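You operate a simulated robot arm through the tools that you are given. There is no shell and no other tool.

The job below is to be done with a simulated robot arm. You get a single attempt, and the scene is never put back.

## Task
Put one of the silver bushes from the top of the long bench on the silver disc. Then fetch the blue motor and stand it on the top of the grey chest. Then lift the folding leaf open. Keep to this order. Set down upright: blue motor.

It is judged by the outcome, as a careful person would: the job done as asked, and still so three seconds after it is handed in. It fails if anything else is knocked over, pushed out of place, dropped, spilled or broken.

## Robot
A 6-joint arm with a two-finger parallel gripper on a trunk, on a base that moves. Base frame: it is fixed to the floor where the robot stands at the start and does not move with it; the origin is under the middle of the robot, x ahead of it, y to its left, z up. Readings come in mm, rad, newtons and seconds.
It reaches about 1313 mm from its shoulder. Its first joint turns from -2.897 to 2.897 rad. Places, roughly: blue motor [1000, 3000, 1000]; folding leaf [-700, -3500, 700]; silver bush [1000, 3000, 750]; silver bush (2x3x2 cm) [1100, 3000, 900]; silver disc [750, 3250, 750]; top of the grey chest [-1600, 3000, 700]. Payload 3.43 kg.
The tool frame sits at the grasp point between the pads (the TCP): z along the fingers, y along the line on which they close. The tips reach 34 mm beyond it. The gripper opens to 128 mm. The fingers are 24 mm wide and 12 mm thick; the gripper's body (48 by 130 mm) begins 96 mm behind the TCP.
Orientation is told as [roll, pitch, yaw] about the base's x, y, z axes, in that order, counted from this pose: with the fingers straight down and closing along the base's y, the tool's x points along the base's -x, its y along +y and its z along -z.

## Interface
- The arm moves only by the tool apply_moves. Its argument "motion" is a list that holds one entry, the list of rows, each a list of 7 numbers: the shift along the tool's x, y, z in units of 40 mm (1.0 is 40 mm), then the turn, a rotation vector about the tool's x, y, z in units of 6 degrees (1.0 is 6 degrees), then the gripper command, from -1 (shut) to 1 (fully open), values between in proportion. In form: [[[dx, dy, dz, ax, ay, az, claw], ...]]. A call has 1 to 20 rows; each row shifts and turns the commanded pose from where the row before left it, along the tool's axes as they then stand. A call with a number of a shift or a turn outside -1 to 1 is refused whole. Rows are played at 5 a second. More than 50 mm and 0.15 rad between two rows, or a gripper value outside its range, and nothing of the call is played. A pose out of reach is approached as far as the arm can. The call stops where the force on the tool passes 40 N (or 10 N more than at its start, if that is more) or the arm is blocked; 0.2 s more then pass. The fingers move at their own pace (about 153 mm/s each) and stop on an object; they squeeze with about 44 N. The grip force told is the motor's: it shows also when the fingers shut on nothing. Time passes only in rows, and 0.2 s behind the last, so rows that do not move let the fingers close. The reply holds the time, the measured pose of the TCP, the force on the tool along the base axes, the opening and the grip force, in the units named above and with some noise, with the torque about the TCP (base axes, N m) and any sound that the robot's microphone picked up.
- Cameras (640 x 400 px; columns grow to the right, rows downward): "scene" is now at [174.7, 219, 1231.3]; the picture's right is [-0.01, -1.00, 0.00], its down [-0.23, 0.00, -0.97] and it looks along [0.97, -0.01, -0.23] (base axes); focal length 248 px, centre (320, 200). "wrist" rides on the gripper at [76, -11, -160] in the tool frame; the picture's right is [0.15, 0.99, 0.00], its down [-0.88, 0.13, -0.46] and it looks along [-0.45, 0.07, 0.89] (tool axes); focal length 234 px, centre (320, 200). There is no depth. A picture from a camera that has moved, and an enlarged one, comes with that camera's place and axes in the base frame and with its lens.
- capture(camera): a new picture of that camera. The clock stands still meanwhile.
- base_move(legs): drives the robot by 1 to 6 legs, each [ahead, left, turn to the left] in mm, mm and rad, along the robot's own axes; the way and the turn of a leg run together, so that a leg with both is an arc; at most 1500 mm and 3.142 rad a leg. The arm and the cameras ride along, it lands a little off, and it stops where it bumps. It gives what a move gives.
- aim_head(pan, tilt): turns the head with the scene camera to pan (to the left, within 2.496 rad either way) and tilt (down, from -0.506 to 1.204), counted from straight ahead of the robot. It gives what a move gives.
- enlarge(camera, box): a new picture of the part [left, top, right, bottom] of that camera's present view, enlarged. The clock stands still meanwhile.
- sign_off(): hands the job in; it is judged then, once.

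Places have to be worked out from the pictures, the camera data and where the tool is seen. Open the gripper and draw the arm clear of the work before you hand the job in, unless the task says otherwise.

The tools are called as a command line: name --argument value ..., lists and objects as JSON in quotes. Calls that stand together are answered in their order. apply_moves: Moves the arm, as the interface text tells. Its arguments: {"type":"object","properties":{"motion":{"type":"array","items":{"type":"array","items":{"type":"array","items":{"type":"number"}}}}},"required":["motion"]} The other tools are called the same way: base_move (legs) drives the base; aim_head (pan, tilt) turns the head that bears the scene camera; capture (camera) takes a picture; enlarge (camera, box) takes an enlarged picture of a part of a camera's view; sign_off () hands the job in.

At the start:

```text
time: 0.0
eef_pos: [787.7, 5.8, 1113.1]
ee_rot: [0.0, 0.001, 0.0]
force: [0.0, 0.1, 0.2]
wrist_torque: [-0.01, 0.0, 0.0]
finger_gap: 128.1
grasp_force: 0.0
robot x, y, heading: [1.5, 0.2, -0.0]
head pan, tilt (commanded): [-0.014, 0.237]
```

scene: 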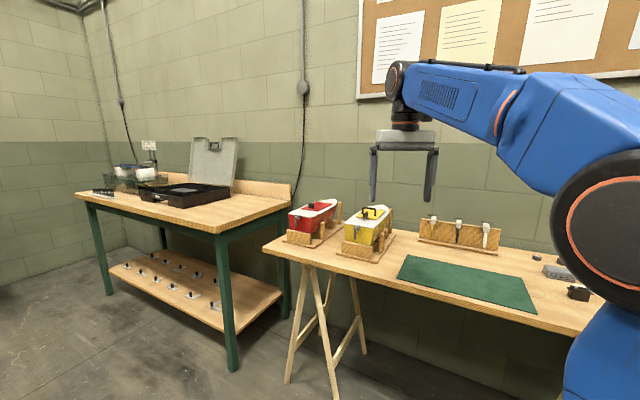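
wrist: 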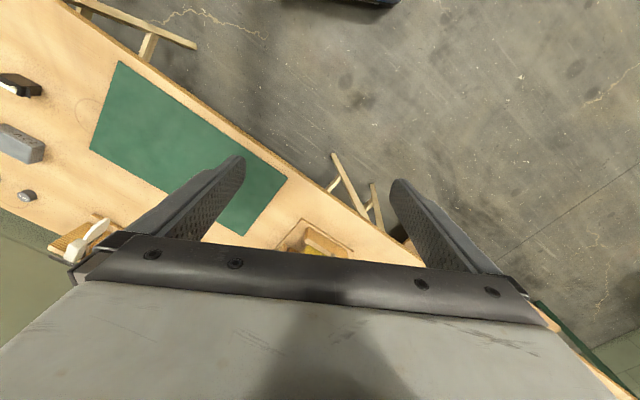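

The first picture shows a bench ahead with battery-like boxes and a long table at far left; the targets are at y≈3000. I look around with the head first.

aim_head --pan 1.2 --tilt 0.25

```text
time: 1.4
eef_pos: [789.2, 5.7, 1113.2]
ee_rot: [0.0, -0.001, 0.0]
force: [-0.1, -1.0, -0.1]
wrist_torque: [-0.04, -0.04, 0.01]
finger_gap: 127.9
grasp_force: 0.0
robot x, y, heading: [-0.4, 3.1, 0.002]
head pan, tilt (commanded): [1.201, 0.25]
```

Head turned left; I take a picture there.

capture --camera "scene"

enlarge --camera "scene" --box '[300, 100, 640, 310]'

```text
taken
camera scene: at [115.2, 307.4, 1230.2], right [0.93, -0.36, 0.0], down [-0.09, -0.23, -0.97], along [0.35, 0.9, -0.25], focal length 248 px, centre (320, 200)
```

scene: 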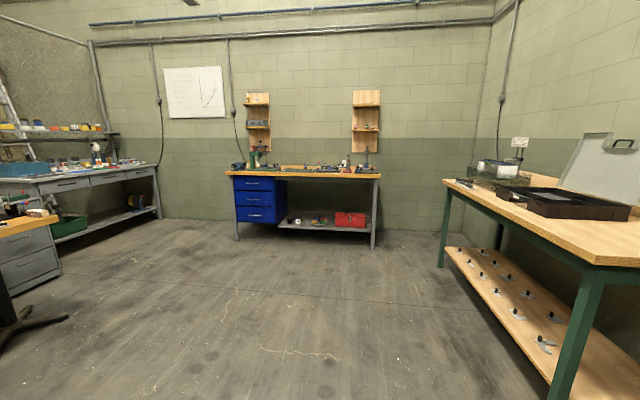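

```text
1.88 times, centred on (470, 205) of scene
camera zoom: at [115.2, 307.4, 1230.2], right [0.93, -0.36, 0.0], down [-0.09, -0.23, -0.97], along [0.35, 0.9, -0.25], focal length 466 px, centre (38, 191)
```

zoom: 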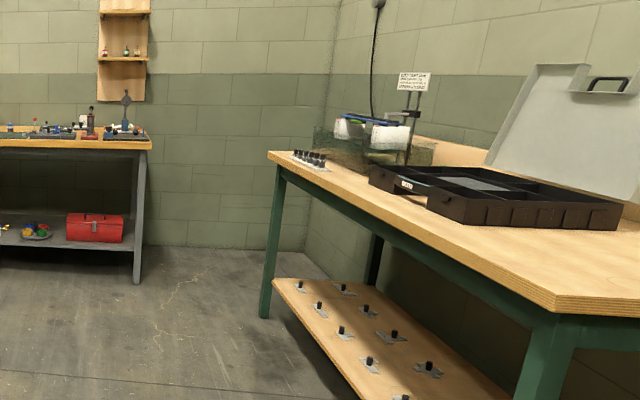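

A bench against the far wall has shelves above it at about y≈3200; I enlarge that area and look at the left side of the room.

enlarge --camera "scene" --box '[220, 80, 400, 192]'

enlarge --camera "scene" --box '[0, 110, 180, 222]'

enlarge --camera "scene" --box '[220, 150, 310, 206]'

enlarge --camera "scene" --box '[300, 150, 390, 206]'

```text
3.56 times, centred on (310, 136) of scene
camera zoom: at [115.2, 307.4, 1230.2], right [0.93, -0.36, 0.0], down [-0.09, -0.23, -0.97], along [0.35, 0.9, -0.25], focal length 880 px, centre (356, 428)
```

zoom: 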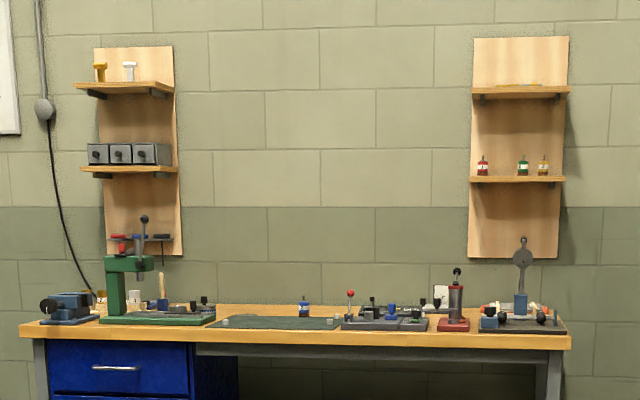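

```text
3.56 times, centred on (90, 166) of scene
camera zoom: at [115.2, 307.4, 1230.2], right [0.93, -0.36, 0.0], down [-0.09, -0.23, -0.97], along [0.35, 0.9, -0.25], focal length 880 px, centre (1138, 321)
```

zoom: 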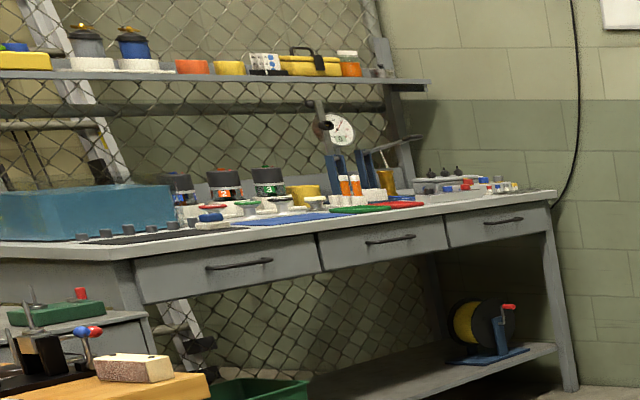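

```text
7.11 times, centred on (265, 178) of scene
camera zoom: at [115.2, 307.4, 1230.2], right [0.93, -0.36, 0.0], down [-0.09, -0.23, -0.97], along [0.35, 0.9, -0.25], focal length 1761 px, centre (711, 356)
```

zoom: 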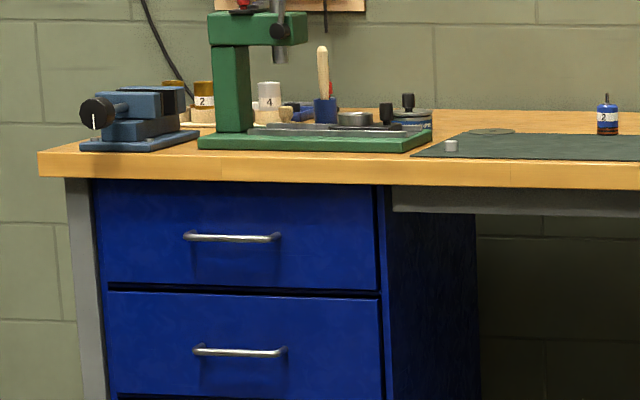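

```text
7.11 times, centred on (345, 178) of scene
camera zoom: at [115.2, 307.4, 1230.2], right [0.93, -0.36, 0.0], down [-0.09, -0.23, -0.97], along [0.35, 0.9, -0.25], focal length 1761 px, centre (142, 356)
```

zoom: 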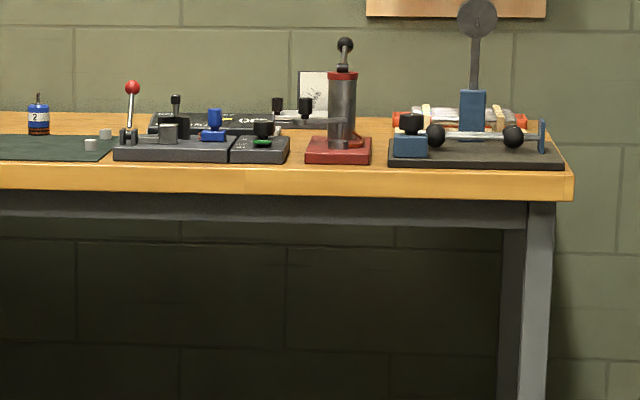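

The far bench holds the blue motor (label 2), three little silver bushes on the green mat and a thin disc at its left. I look further left/back for the grey chest.

aim_head --pan 2.1 --tilt 0.25

capture --camera "scene"

aim_head --pan -1.8 --tilt 0.25

capture --camera "scene"

aim_head --pan -2.49 --tilt 0.25

capture --camera "scene"

```text
time: 2.6
eef_pos: [788.7, 6.1, 1112.5]
ee_rot: [-0.001, -0.001, 0.001]
force: [-0.1, -0.1, 0.1]
wrist_torque: [0.04, 0.02, -0.01]
finger_gap: 128.1
grasp_force: 0.0
robot x, y, heading: [2.5, 3.9, 0.002]
head pan, tilt (commanded): [2.1, 0.25]
```

```text
taken
camera scene: at [34.3, 301.0, 1230.2], right [0.86, 0.5, 0.0], down [0.12, -0.21, -0.97], along [-0.49, 0.84, -0.25], focal length 248 px, centre (320, 200)
```

scene: 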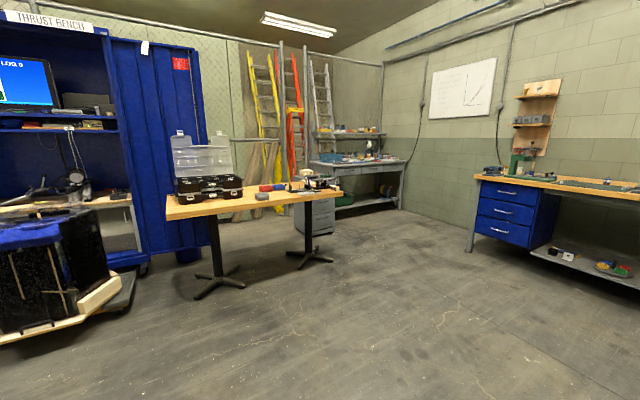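

```text
time: 5.8
eef_pos: [787.1, 5.7, 1111.4]
ee_rot: [0.0, -0.001, 0.002]
force: [-0.8, 0.2, 0.3]
wrist_torque: [-0.02, 0.0, -0.02]
finger_gap: 128.0
grasp_force: 0.0
robot x, y, heading: [-2.3, 1.2, 0.0]
head pan, tilt (commanded): [-1.799, 0.25]
```

```text
taken
camera scene: at [60.2, 129.4, 1230.2], right [-0.97, 0.23, 0.0], down [0.06, 0.24, -0.97], along [-0.22, -0.94, -0.25], focal length 248 px, centre (320, 200)
```

scene: 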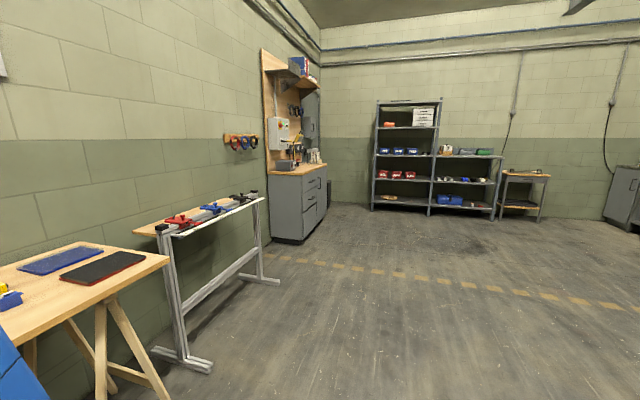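

```text
time: 6.9
eef_pos: [788.4, 6.3, 1112.9]
ee_rot: [0.0, -0.001, -0.001]
force: [-0.7, -0.4, -0.1]
wrist_torque: [-0.02, 0.02, 0.02]
finger_gap: 128.0
grasp_force: 0.1
robot x, y, heading: [2.0, 4.6, -0.001]
head pan, tilt (commanded): [-2.491, 0.25]
```

```text
taken
camera scene: at [7.1, 163.7, 1230.2], right [-0.61, 0.8, 0.0], down [0.2, 0.15, -0.97], along [-0.77, -0.59, -0.25], focal length 248 px, centre (320, 200)
```

scene: 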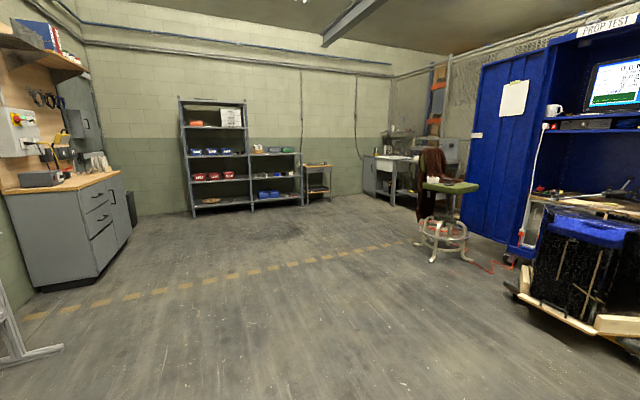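

The grey drawer unit behind the wooden table is likely the grey chest at about (-1400, 2700). I look more closely at the place where the folding leaf should be.

enlarge --camera "scene" --box '[0, 100, 240, 250]'

aim_head --pan -1.8 --tilt 0.25

enlarge --camera "scene" --box '[230, 90, 390, 190]'

enlarge --camera "scene" --box '[250, 140, 350, 250]'

```text
2.67 times, centred on (120, 175) of scene
camera zoom: at [7.1, 163.7, 1230.2], right [-0.61, 0.8, 0.0], down [0.2, 0.15, -0.97], along [-0.77, -0.59, -0.25], focal length 660 px, centre (853, 267)
```

zoom: 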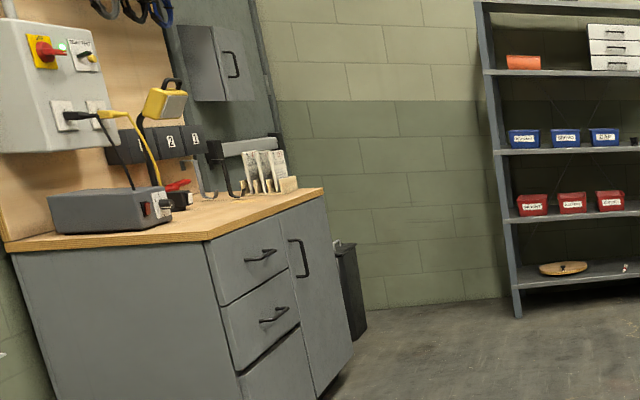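

```text
time: 7.9
eef_pos: [788.3, 5.5, 1111.8]
ee_rot: [0.001, 0.0, 0.001]
force: [0.1, -0.4, -0.1]
wrist_torque: [0.0, -0.04, 0.02]
finger_gap: 128.4
grasp_force: 0.1
robot x, y, heading: [-2.2, -0.1, 0.001]
head pan, tilt (commanded): [-1.799, 0.25]
```

```text
4.00 times, centred on (310, 140) of scene
camera zoom: at [60.1, 129.4, 1230.2], right [-0.97, 0.23, 0.0], down [0.06, 0.24, -0.97], along [-0.22, -0.94, -0.25], focal length 991 px, centre (360, 440)
```

zoom: 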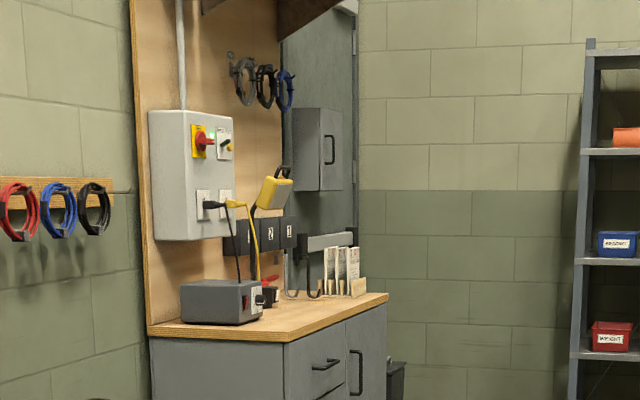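

```text
3.64 times, centred on (300, 195) of scene
camera zoom: at [60.1, 129.4, 1230.2], right [-0.97, 0.23, 0.0], down [0.06, 0.24, -0.97], along [-0.22, -0.94, -0.25], focal length 900 px, centre (393, 218)
```

zoom: 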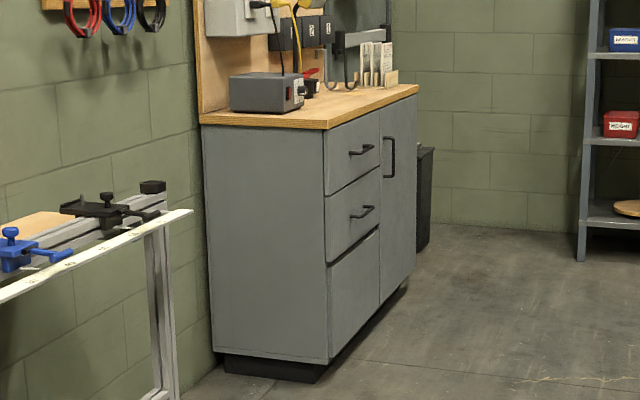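

The room is turned about 30° to the base frame: the far bench's front edge runs from about (190,3290) to (1575,2463), top z≈850. I turn to face it and drive part of the way.

base_move --legs '[[0, 0, 1.032], [1400, 700, 0]]'

aim_head --pan 0.0 --tilt 0.3

capture --camera "scene"

```text
refused: leg 2 is longer than a leg can be; nothing moved
```

```text
time: 9.7
eef_pos: [788.9, 6.0, 1112.3]
ee_rot: [-0.003, -0.001, -0.001]
force: [-0.9, -0.8, -0.4]
wrist_torque: [-0.01, 0.01, -0.01]
finger_gap: 127.9
grasp_force: 0.0
robot x, y, heading: [0.8, -1.2, -0.003]
head pan, tilt (commanded): [0.0, 0.3]
```

```text
taken
camera scene: at [174.7, 220.3, 1225.4], right [0.0, -1.0, 0.0], down [-0.3, 0.0, -0.96], along [0.96, 0.0, -0.3], focal length 248 px, centre (320, 200)
```

scene: 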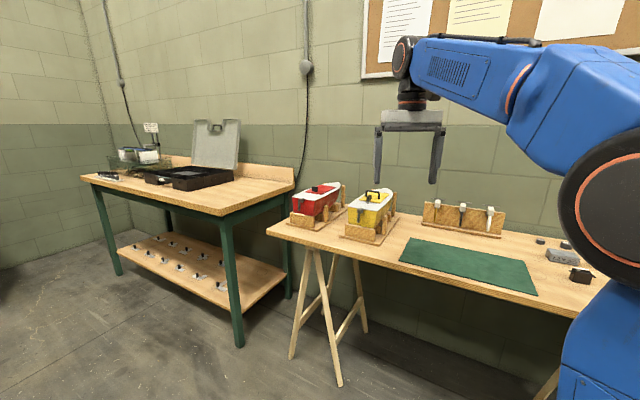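

That leg was over 1500 mm, so I split it.

base_move --legs '[[0, 0, 1.032], [700, 350, 0], [700, 350, 0]]'

capture --camera "scene"

```text
time: 20.4
eef_pos: [490.9, 2248.6, 1113.6]
ee_rot: [0.0, 0.001, 1.052]
force: [0.1, 0.5, -0.6]
wrist_torque: [0.01, -0.02, 0.0]
finger_gap: 127.8
grasp_force: 0.1
robot x, y, heading: [103.5, 1562.8, 1.052]
head pan, tilt (commanded): [0.0, 0.3]
```

```text
taken
camera scene: at [1.5, 1821.2, 1225.4], right [0.87, -0.5, 0.0], down [-0.15, -0.26, -0.96], along [0.47, 0.83, -0.3], focal length 248 px, centre (320, 200)
```

scene: 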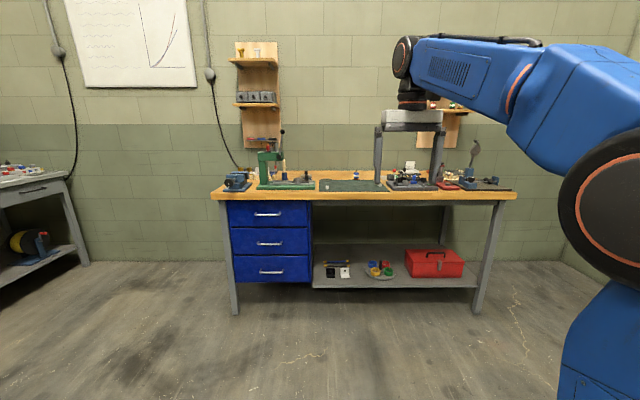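

I'm now at about 1.3 m from the bench. I enlarge the bench top.

enlarge --camera "scene" --box '[200, 120, 392, 240]'

enlarge --camera "scene" --box '[300, 150, 396, 210]'

enlarge --camera "scene" --box '[380, 140, 524, 230]'

```text
3.33 times, centred on (296, 180) of scene
camera zoom: at [1.5, 1821.2, 1225.4], right [0.87, -0.5, 0.0], down [-0.15, -0.26, -0.96], along [0.47, 0.83, -0.3], focal length 826 px, centre (400, 267)
```

zoom: 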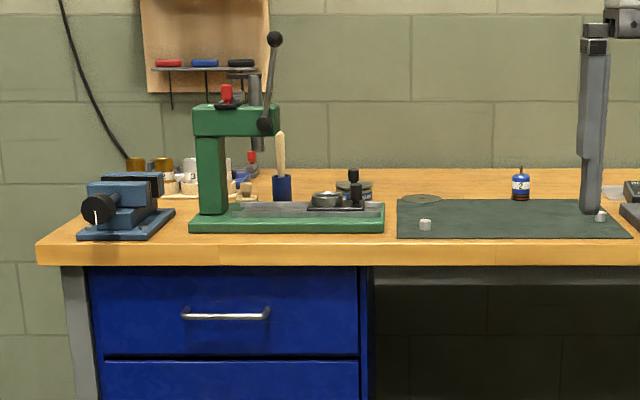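

```text
6.67 times, centred on (348, 180) of scene
camera zoom: at [1.5, 1821.2, 1225.4], right [0.87, -0.5, 0.0], down [-0.15, -0.26, -0.96], along [0.47, 0.83, -0.3], focal length 1651 px, centre (133, 333)
```

zoom: 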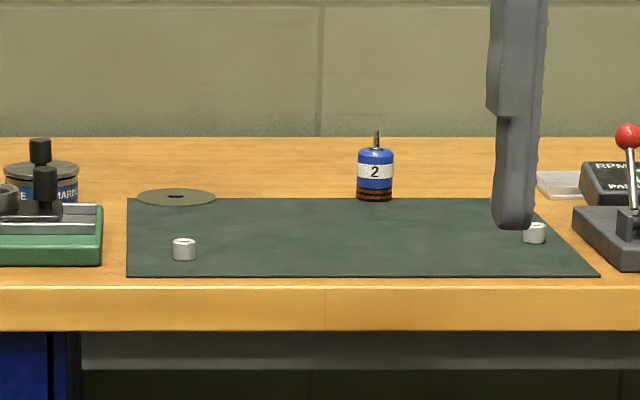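

```text
4.44 times, centred on (452, 185) of scene
camera zoom: at [1.5, 1821.2, 1225.4], right [0.87, -0.5, 0.0], down [-0.15, -0.26, -0.96], along [0.47, 0.83, -0.3], focal length 1101 px, centre (-267, 267)
```

zoom: 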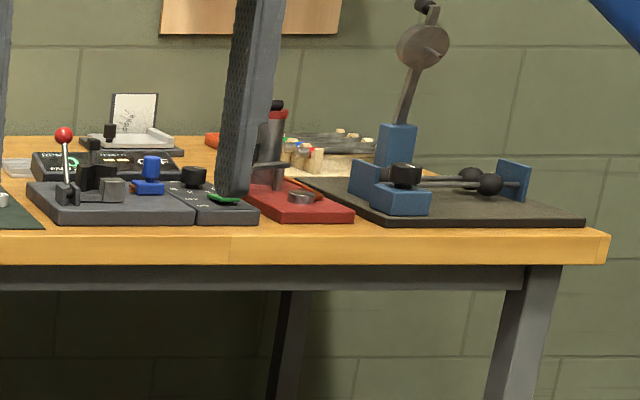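

Two bushes stand on the mat (about fwd 1604/1671 of the robot), the disc and the motor about 340 mm behind the front edge. Before driving closer I look down to judge the size of my base.

aim_head --pan 0.0 --tilt 1.2

capture --camera "scene"

```text
time: 21.6
eef_pos: [490.2, 2248.6, 1114.0]
ee_rot: [-0.001, 0.0, 1.051]
force: [0.0, 0.0, -1.0]
wrist_torque: [0.0, 0.0, 0.01]
finger_gap: 128.0
grasp_force: 0.1
robot x, y, heading: [106.9, 1560.8, 1.054]
head pan, tilt (commanded): [0.0, 1.201]
```

```text
taken
camera scene: at [-17.1, 1788.7, 1153.4], right [0.87, -0.5, 0.0], down [-0.46, -0.81, -0.36], along [0.18, 0.32, -0.93], focal length 248 px, centre (320, 200)
```

scene: 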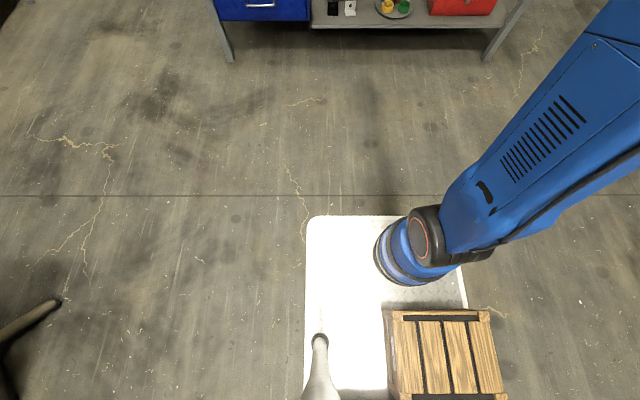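

The base's front is about 430 mm ahead of its middle, so the bench edge (1524 mm ahead) lets me drive about 960 mm. The arm's tips at z≈1080 clear everything on that line (motor top ≈ 920).

base_move --legs '[[960, 0, -0.004]]'

aim_head --pan 0.0 --tilt 0.6

capture --camera "scene"

capture --camera "wrist"

```text
time: 26.6
eef_pos: [970.3, 3082.3, 1112.6]
ee_rot: [0.001, 0.001, 1.05]
force: [-0.3, -0.2, 0.3]
wrist_torque: [0.01, 0.01, 0.02]
finger_gap: 128.0
grasp_force: 0.1
robot x, y, heading: [583.6, 2393.8, 1.048]
head pan, tilt (commanded): [0.0, 1.201]
```

```text
time: 27.6
eef_pos: [970.8, 3081.3, 1113.3]
ee_rot: [0.001, 0.0, 1.051]
force: [-0.3, 0.0, -0.1]
wrist_torque: [-0.01, -0.02, 0.04]
finger_gap: 128.2
grasp_force: 0.1
robot x, y, heading: [579.9, 2394.5, 1.046]
head pan, tilt (commanded): [0.0, 0.6]
```

```text
taken
camera scene: at [477.1, 2651.5, 1197.9], right [0.87, -0.5, 0.0], down [-0.28, -0.49, -0.82], along [0.41, 0.72, -0.57], focal length 248 px, centre (320, 200)
```

scene: 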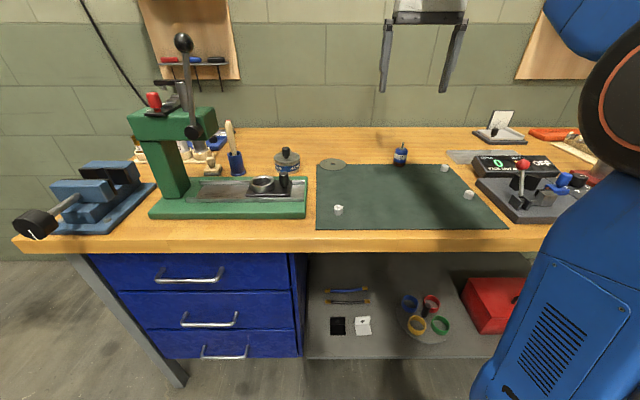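

```text
taken
camera wrist: at [942.1, 3010.3, 1272.8], right [-0.93, 0.37, 0.0], down [0.33, 0.83, 0.46], along [0.17, 0.42, -0.89], focal length 234 px, centre (320, 200)
```

wrist: 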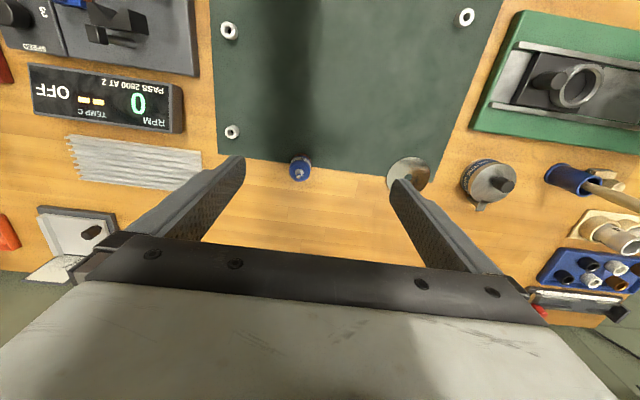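

Now there are three bushes visible on the mat; the left one is nearest the disc. I enlarge both views for measuring.

enlarge --camera "wrist" --box '[340, 0, 532, 120]'

enlarge --camera "wrist" --box '[260, 120, 452, 240]'

enlarge --camera "scene" --box '[300, 140, 428, 220]'

```text
3.33 times, centred on (436, 60) of wrist
camera zoom: at [942.1, 3010.3, 1272.8], right [-0.93, 0.37, 0.0], down [0.33, 0.83, 0.46], along [0.17, 0.42, -0.89], focal length 781 px, centre (-67, 667)
```

zoom: 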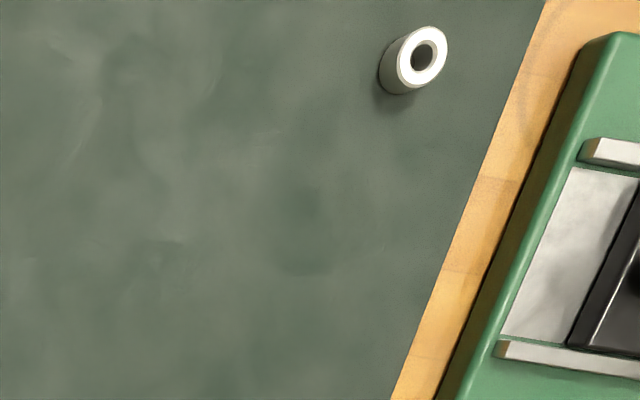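

```text
3.33 times, centred on (356, 180) of wrist
camera zoom: at [942.1, 3010.3, 1272.8], right [-0.93, 0.37, 0.0], down [0.33, 0.83, 0.46], along [0.17, 0.42, -0.89], focal length 781 px, centre (200, 267)
```

zoom: 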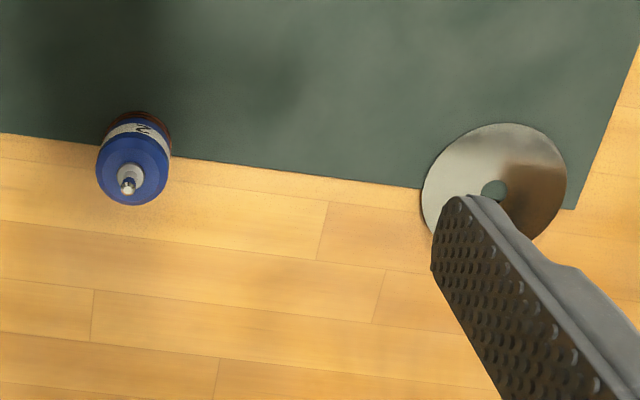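

```text
5.00 times, centred on (364, 180) of scene
camera zoom: at [477.1, 2651.5, 1197.9], right [0.87, -0.5, 0.0], down [-0.28, -0.49, -0.82], along [0.41, 0.72, -0.57], focal length 1238 px, centre (100, 300)
```

zoom: 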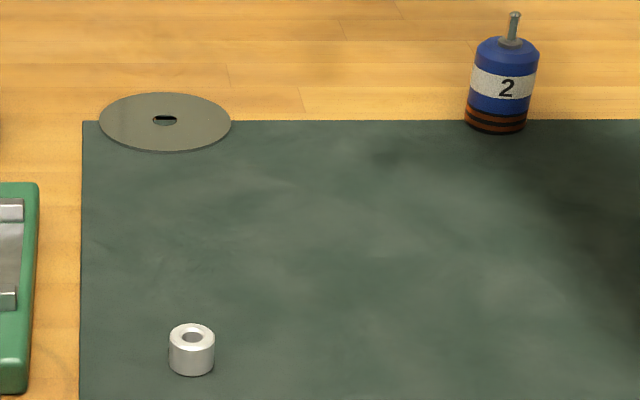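

Triangulating scene and wrist views gives mat z≈865, left bush at fwd 609/left 178 (robot frame), disc at fwd 847/left 179, motor at fwd 850/right 20. I move above the left bush with the gripper partly closed (to stay clear of the press base), then lower to look.

apply_moves --motion '[[[0.7525, 0.7246, 0, 0, 0, 0, -0.15], [0.7525, 0.7246, 0, 0, 0, 0, -0.15], [0.7525, 0.7246, 0, 0, 0, 0, -0.15], [0.7525, 0.7246, 0, 0, 0, 0, -0.15], [0.7525, 0.7246, 0, 0, 0, 0, -0.15], [0.7525, 0.7246, 0, 0, 0, 0, -0.15], [0, 0, 0.75, 0, 0, 0, -0.15], [0, 0, 0.75, 0, 0, 0, -0.15], [0, 0, 0.75, 0, 0, 0, -0.15], [0, 0, 0.75, 0, 0, 0, -0.15], [0, 0, 0, 0, 0, 0, -0.15]]]'

capture --camera "wrist"

capture --camera "scene"

```text
time: 30.0
eef_pos: [730.9, 3012.7, 992.0]
ee_rot: [0.0, -0.001, 1.047]
force: [-0.3, -0.2, 0.4]
wrist_torque: [0.04, -0.01, -0.03]
finger_gap: 54.6
grasp_force: 0.0
robot x, y, heading: [582.3, 2396.8, 1.05]
head pan, tilt (commanded): [0.0, 0.6]
```

```text
taken
camera wrist: at [703.4, 2941.2, 1151.7], right [-0.93, 0.37, 0.0], down [0.33, 0.83, 0.46], along [0.17, 0.42, -0.89], focal length 234 px, centre (320, 200)
```

wrist: 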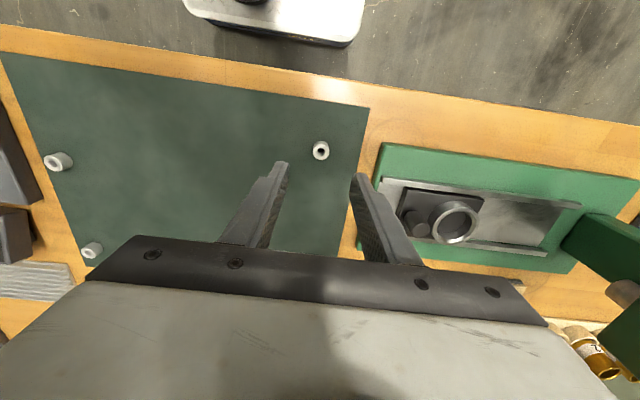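

```text
taken
camera scene: at [477.1, 2651.5, 1197.9], right [0.87, -0.5, 0.0], down [-0.28, -0.49, -0.83], along [0.41, 0.72, -0.56], focal length 248 px, centre (320, 200)
```

scene: 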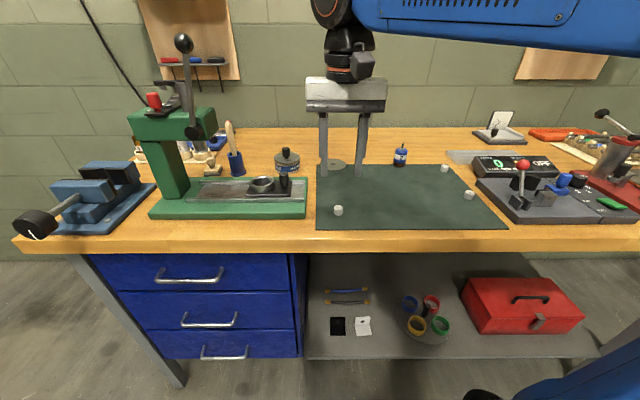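

The gripper is above the bush region, clear of the press. I enlarge the wrist view to fix the bush's offset.

enlarge --camera "wrist" --box '[256, 110, 384, 190]'

enlarge --camera "scene" --box '[300, 140, 428, 220]'

```text
5.00 times, centred on (320, 150) of wrist
camera zoom: at [703.4, 2941.2, 1151.7], right [-0.93, 0.37, 0.0], down [0.33, 0.83, 0.46], along [0.17, 0.42, -0.89], focal length 1171 px, centre (320, 450)
```

zoom: 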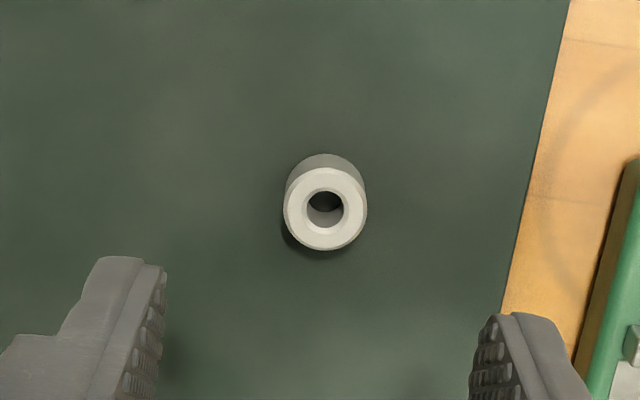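

```text
5.00 times, centred on (364, 180) of scene
camera zoom: at [477.1, 2651.5, 1197.9], right [0.87, -0.5, 0.0], down [-0.28, -0.49, -0.83], along [0.41, 0.72, -0.56], focal length 1238 px, centre (100, 300)
```

zoom: 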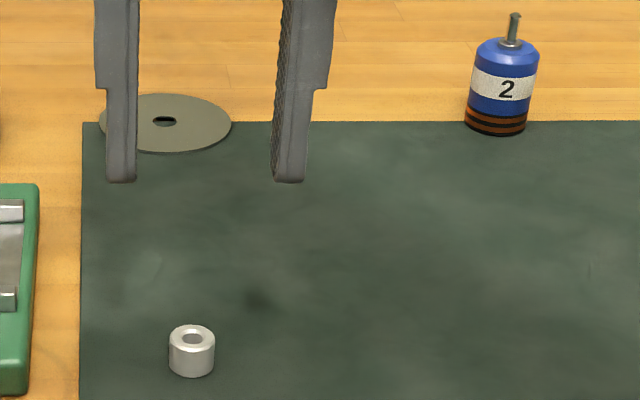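

The bush lies about 2 mm back and 1 mm left of the TCP. I correct, descend to TCP z≈904 (tips ≈5 mm above the mat) and close.

apply_moves --motion '[[[0.05, 0.035, 0.7, 0, 0, 0, -0.15], [0, 0, 0.75, 0, 0, 0, -0.15], [0, 0, 0.5, 0, 0, 0, -0.15], [0, 0, 0.25, 0, 0, 0, -0.15], [0, 0, 0, 0, 0, 0, -0.15]]]'

enlarge --camera "scene" --box '[300, 140, 428, 220]'

enlarge --camera "wrist" --box '[256, 110, 384, 190]'

```text
time: 31.2
eef_pos: [727.0, 3009.5, 904.4]
ee_rot: [0.0, 0.0, 1.047]
force: [-0.4, 0.0, -0.6]
wrist_torque: [0.0, -0.01, 0.07]
finger_gap: 54.3
grasp_force: 0.0
robot x, y, heading: [581.3, 2393.0, 1.047]
head pan, tilt (commanded): [0.0, 0.6]
```

```text
5.00 times, centred on (364, 180) of scene
camera zoom: at [477.1, 2651.5, 1197.9], right [0.87, -0.5, 0.0], down [-0.28, -0.49, -0.83], along [0.41, 0.72, -0.56], focal length 1238 px, centre (100, 300)
```

zoom: 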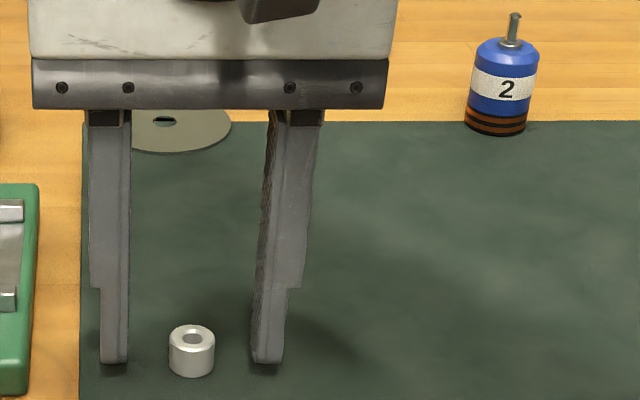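

```text
5.00 times, centred on (320, 150) of wrist
camera zoom: at [699.7, 2939.2, 1064.2], right [-0.93, 0.37, 0.0], down [0.33, 0.83, 0.46], along [0.17, 0.42, -0.89], focal length 1171 px, centre (320, 450)
```

zoom: 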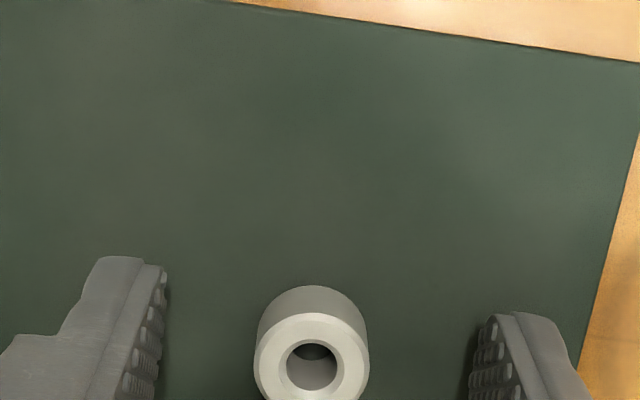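

The bush is centred between the fingers. I go 3 mm lower and close on it.

apply_moves --motion '[[[0, 0, 0.075, 0, 0, 0, -0.15], [0, 0, 0, 0, 0, 0, -0.6], [0, 0, 0, 0, 0, 0, -1], [0, 0, 0, 0, 0, 0, -1], [0, 0, 0, 0, 0, 0, -1]]]'

enlarge --camera "scene" --box '[300, 140, 428, 220]'

enlarge --camera "wrist" --box '[256, 110, 384, 190]'

```text
time: 32.4
eef_pos: [727.3, 3009.8, 902.1]
ee_rot: [-0.001, 0.0, 1.049]
force: [0.4, -0.9, -0.4]
wrist_torque: [0.04, 0.0, 0.0]
finger_gap: 17.0
grasp_force: 44.2
robot x, y, heading: [583.2, 2400.8, 1.047]
head pan, tilt (commanded): [0.0, 0.6]
```

```text
5.00 times, centred on (364, 180) of scene
camera zoom: at [477.1, 2651.5, 1197.9], right [0.87, -0.5, 0.0], down [-0.28, -0.49, -0.83], along [0.41, 0.72, -0.56], focal length 1238 px, centre (100, 300)
```

zoom: 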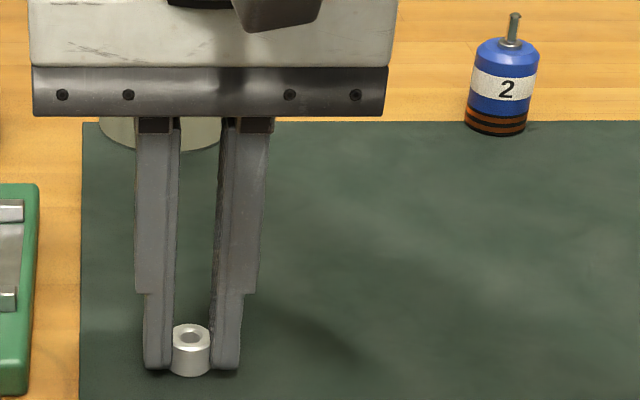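

```text
5.00 times, centred on (320, 150) of wrist
camera zoom: at [699.5, 2938.7, 1061.6], right [-0.93, 0.37, 0.0], down [0.33, 0.83, 0.46], along [0.17, 0.42, -0.89], focal length 1171 px, centre (320, 450)
```

zoom: 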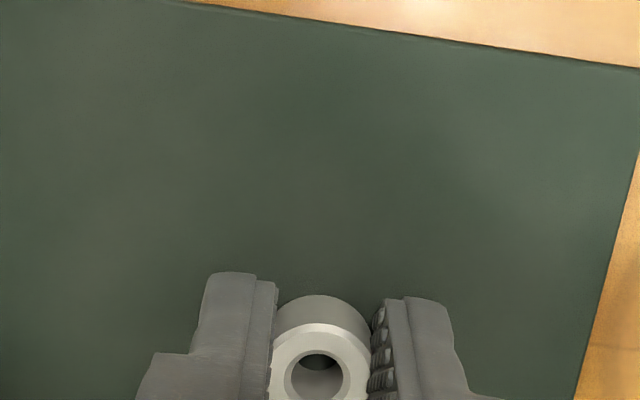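

The bush is gripped (gap 17 mm). I lift 70 mm and carry it 241 mm ahead to above the disc.

apply_moves --motion '[[[0, 0, -0.5, 0, 0, 0, -1], [0, 0, -0.75, 0, 0, 0, -1], [0, 0, -0.5, 0, 0, 0, -1], [-0.75, 0, 0, 0, 0, 0, -1], [-0.75, 0, 0, 0, 0, 0, -1], [-0.75, 0, 0, 0, 0, 0, -1], [-0.75, 0, 0, 0, 0, 0, -1], [-0.75, 0, 0, 0, 0, 0, -1], [-0.75, 0, 0, 0, 0, 0, -1], [-0.75, 0, 0, 0, 0, 0, -1], [-0.75, -0.035, 0, 0, 0, 0, -1], [0, 0, 0, 0, 0, 0, -1]]]'

enlarge --camera "scene" --box '[270, 90, 430, 190]'

enlarge --camera "wrist" --box '[240, 90, 400, 190]'

```text
time: 35.0
eef_pos: [847.1, 3217.9, 969.6]
ee_rot: [0.001, 0.001, 1.049]
force: [-0.1, 0.4, -0.1]
wrist_torque: [-0.01, -0.02, 0.04]
finger_gap: 17.2
grasp_force: 43.7
robot x, y, heading: [581.1, 2393.2, 1.048]
head pan, tilt (commanded): [0.0, 0.6]
```

```text
4.00 times, centred on (350, 140) of scene
camera zoom: at [477.1, 2651.5, 1197.9], right [0.87, -0.5, 0.0], down [-0.28, -0.49, -0.83], along [0.41, 0.72, -0.56], focal length 991 px, centre (200, 440)
```

zoom: 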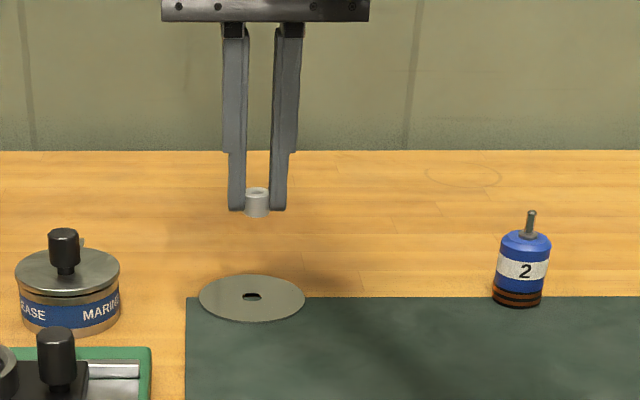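

```text
4.00 times, centred on (320, 140) of wrist
camera zoom: at [819.5, 3146.3, 1130.0], right [-0.93, 0.37, 0.0], down [0.33, 0.83, 0.46], along [0.17, 0.42, -0.89], focal length 937 px, centre (320, 440)
```

zoom: 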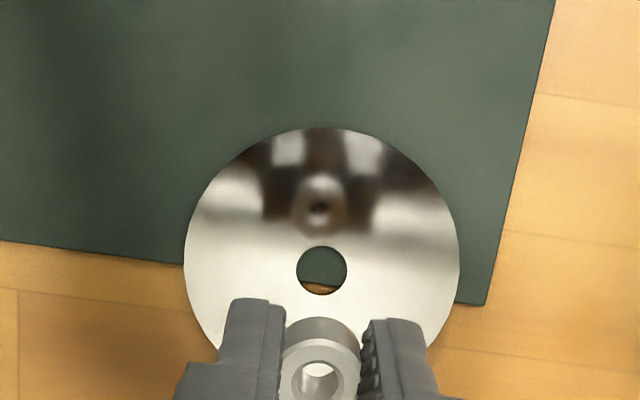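

The held bush is almost over the disc's 14 mm hole; to rest flat I'll set it about 17 mm off the centre, on the side toward me (supported by the mat). I shift back 15.6 mm and lower to just above the disc.

apply_moves --motion '[[[0.39, 0.02, 0, 0, 0, 0, -1], [0, 0, 0.6, 0, 0, 0, -1], [0, 0, 0.6, 0, 0, 0, -1], [0, 0, 0.3, 0, 0, 0, -1], [0, 0, 0, 0, 0, 0, -1]]]'

enlarge --camera "scene" --box '[290, 120, 386, 180]'

enlarge --camera "wrist" --box '[240, 90, 400, 190]'

```text
time: 36.2
eef_pos: [837.8, 3202.7, 910.5]
ee_rot: [-0.002, -0.001, 1.048]
force: [0.8, -0.3, -0.4]
wrist_torque: [-0.01, -0.02, 0.02]
finger_gap: 16.9
grasp_force: 44.1
robot x, y, heading: [583.9, 2393.3, 1.05]
head pan, tilt (commanded): [0.0, 0.6]
```

```text
6.67 times, centred on (338, 150) of scene
camera zoom: at [477.1, 2651.5, 1197.9], right [0.87, -0.5, 0.0], down [-0.28, -0.49, -0.83], along [0.41, 0.72, -0.57], focal length 1651 px, centre (200, 533)
```

zoom: 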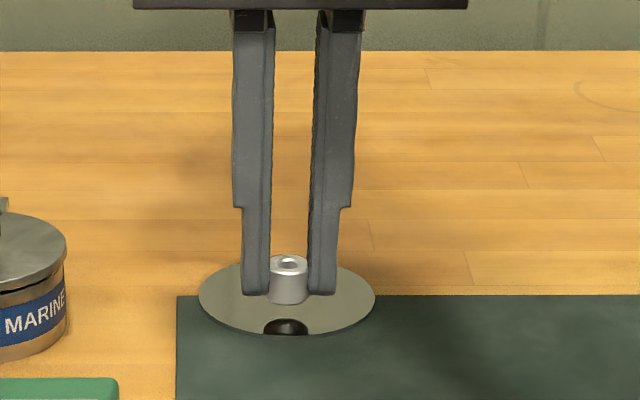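

```text
4.00 times, centred on (320, 140) of wrist
camera zoom: at [809.5, 3132.6, 1071.0], right [-0.93, 0.37, 0.0], down [0.33, 0.83, 0.46], along [0.17, 0.42, -0.89], focal length 937 px, centre (320, 440)
```

zoom: 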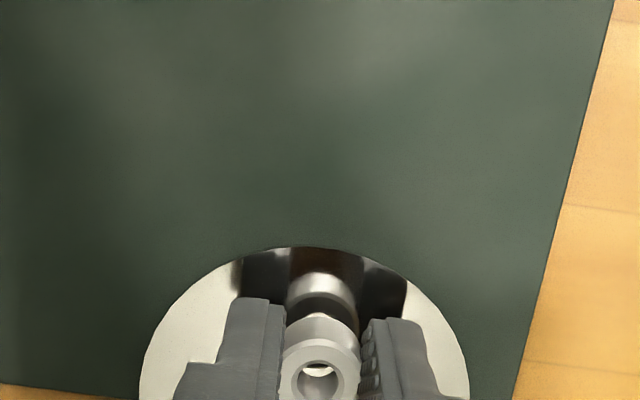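

The bush hovers a few mm above the disc, offset toward me as meant. I lower 5 mm and check the force.

apply_moves --motion '[[[0, 0, 0.075, 0, 0, 0, -1], [0, 0, 0.05, 0, 0, 0, -1], [0, 0, 0, 0, 0, 0, -1]]]'

enlarge --camera "scene" --box '[300, 130, 380, 180]'

```text
time: 37.0
eef_pos: [838.4, 3204.3, 905.2]
ee_rot: [0.001, -0.001, 1.049]
force: [-0.6, -0.5, -0.4]
wrist_torque: [0.0, 0.01, 0.01]
finger_gap: 16.8
grasp_force: 43.7
robot x, y, heading: [581.8, 2396.1, 1.051]
head pan, tilt (commanded): [0.0, 0.6]
```

```text
8.00 times, centred on (340, 155) of scene
camera zoom: at [477.1, 2651.5, 1197.9], right [0.87, -0.5, 0.0], down [-0.28, -0.49, -0.83], along [0.41, 0.72, -0.57], focal length 1981 px, centre (160, 560)
```

zoom: 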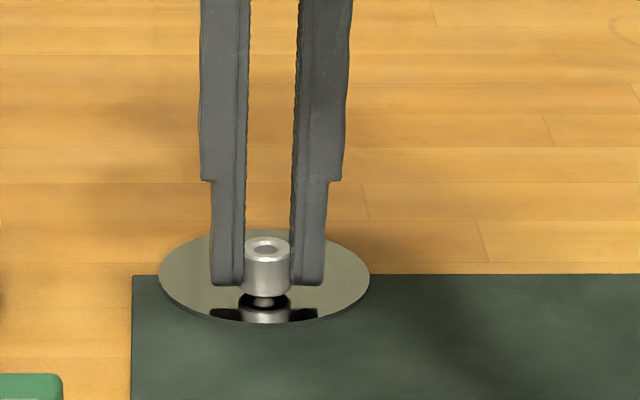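

No contact yet; the reflection suggests a gap of about 3 mm. I lower 2 mm, then in 1 mm steps.

apply_moves --motion '[[[0, 0, 0.05, 0, 0, 0, -1], [0, 0, 0, 0, 0, 0, -1]]]'

enlarge --camera "scene" --box '[300, 130, 380, 180]'

```text
time: 37.6
eef_pos: [838.6, 3204.6, 904.1]
ee_rot: [0.0, 0.0, 1.051]
force: [0.2, -0.4, 0.2]
wrist_torque: [-0.01, 0.0, 0.02]
finger_gap: 16.7
grasp_force: 44.1
robot x, y, heading: [584.5, 2398.5, 1.048]
head pan, tilt (commanded): [0.0, 0.6]
```

```text
8.00 times, centred on (340, 155) of scene
camera zoom: at [477.1, 2651.5, 1197.9], right [0.87, -0.5, 0.0], down [-0.28, -0.49, -0.83], along [0.41, 0.72, -0.57], focal length 1981 px, centre (160, 560)
```

zoom: 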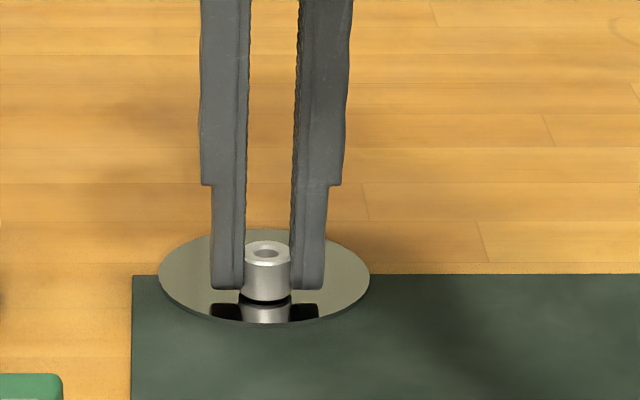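

The gap has nearly closed (about 1 mm). I lower 1 mm more.

apply_moves --motion '[[[0, 0, 0.03, 0, 0, 0, -1], [0, 0, 0, 0, 0, 0, -1]]]'

enlarge --camera "scene" --box '[300, 130, 380, 180]'

```text
time: 38.2
eef_pos: [840.3, 3204.1, 903.5]
ee_rot: [0.0, -0.001, 1.05]
force: [-1.7, 0.6, 5.9]
wrist_torque: [0.03, 0.01, -0.04]
finger_gap: 17.1
grasp_force: 44.3
robot x, y, heading: [581.2, 2396.4, 1.049]
head pan, tilt (commanded): [0.0, 0.6]
```

```text
8.00 times, centred on (340, 155) of scene
camera zoom: at [477.0, 2651.4, 1198.0], right [0.87, -0.5, 0.0], down [-0.28, -0.49, -0.83], along [0.41, 0.72, -0.56], focal length 1981 px, centre (160, 560)
```

zoom: 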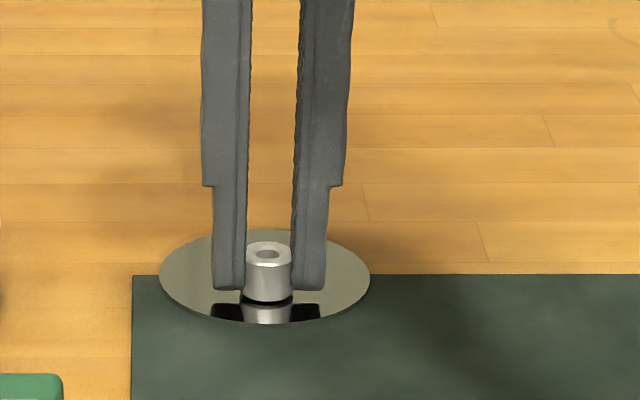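

Contact (about 6 N upward): the bush rests on the disc. I open the fingers moderately and rise straight up.

apply_moves --motion '[[[0, 0, -0.012, 0, 0, 0, -0.68], [0, 0, 0, 0, 0, 0, -0.5], [0, 0, 0, 0, 0, 0, -0.35], [0, 0, 0, 0, 0, 0, -0.35], [0, 0, -0.25, 0, 0, 0, -0.35], [0, 0, -0.75, 0, 0, 0, -0.35], [0, 0, -0.75, 0, 0, 0, -0.35], [0, 0, -0.75, 0, 0, 0, -0.35]]]'

enlarge --camera "scene" --box '[290, 120, 418, 200]'

capture --camera "wrist"

```text
time: 40.0
eef_pos: [839.5, 3205.3, 1005.6]
ee_rot: [0.0, 0.0, 1.048]
force: [0.0, -0.4, 0.7]
wrist_torque: [0.0, -0.04, -0.01]
finger_gap: 41.5
grasp_force: 0.1
robot x, y, heading: [581.7, 2395.2, 1.051]
head pan, tilt (commanded): [0.0, 0.6]
```

```text
5.00 times, centred on (354, 160) of scene
camera zoom: at [477.2, 2651.6, 1197.9], right [0.87, -0.5, 0.0], down [-0.28, -0.49, -0.82], along [0.41, 0.72, -0.57], focal length 1238 px, centre (150, 400)
```

zoom: 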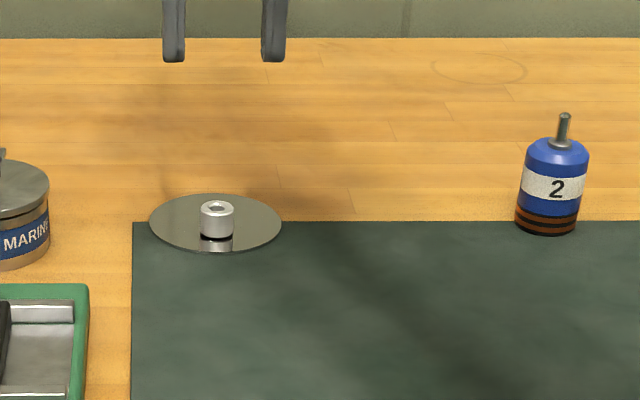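

```text
taken
camera wrist: at [811.4, 3133.8, 1165.1], right [-0.93, 0.37, 0.0], down [0.33, 0.83, 0.45], along [0.17, 0.42, -0.89], focal length 234 px, centre (320, 200)
```

wrist: 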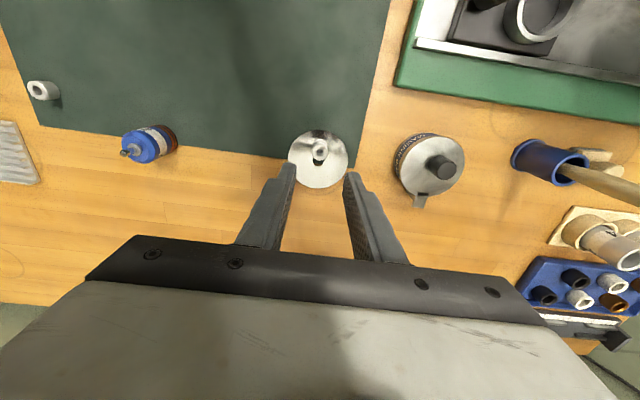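

The bush stands on the disc. I check it closely and measure the motor from this view.

enlarge --camera "wrist" --box '[270, 110, 366, 170]'

enlarge --camera "wrist" --box '[100, 100, 228, 180]'

enlarge --camera "scene" --box '[376, 130, 440, 170]'

```text
6.67 times, centred on (318, 140) of wrist
camera zoom: at [811.4, 3133.8, 1165.1], right [-0.93, 0.37, 0.0], down [0.33, 0.83, 0.45], along [0.17, 0.42, -0.89], focal length 1561 px, centre (333, 600)
```

zoom: 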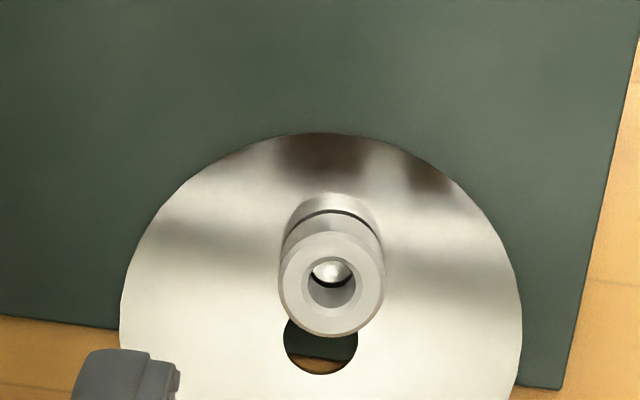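

```text
5.00 times, centred on (164, 140) of wrist
camera zoom: at [811.4, 3133.8, 1165.1], right [-0.93, 0.37, 0.0], down [0.33, 0.83, 0.45], along [0.17, 0.42, -0.89], focal length 1171 px, centre (1100, 500)
```

zoom: 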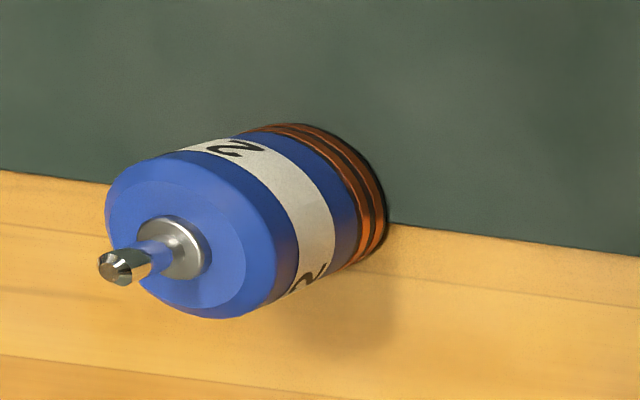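

```text
10.00 times, centred on (408, 150) of scene
camera zoom: at [477.2, 2651.6, 1197.9], right [0.87, -0.5, 0.0], down [-0.28, -0.49, -0.82], along [0.41, 0.72, -0.57], focal length 2476 px, centre (-560, 700)
```

zoom: 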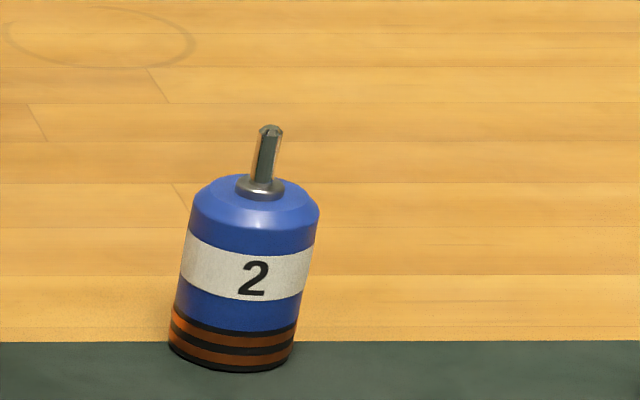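

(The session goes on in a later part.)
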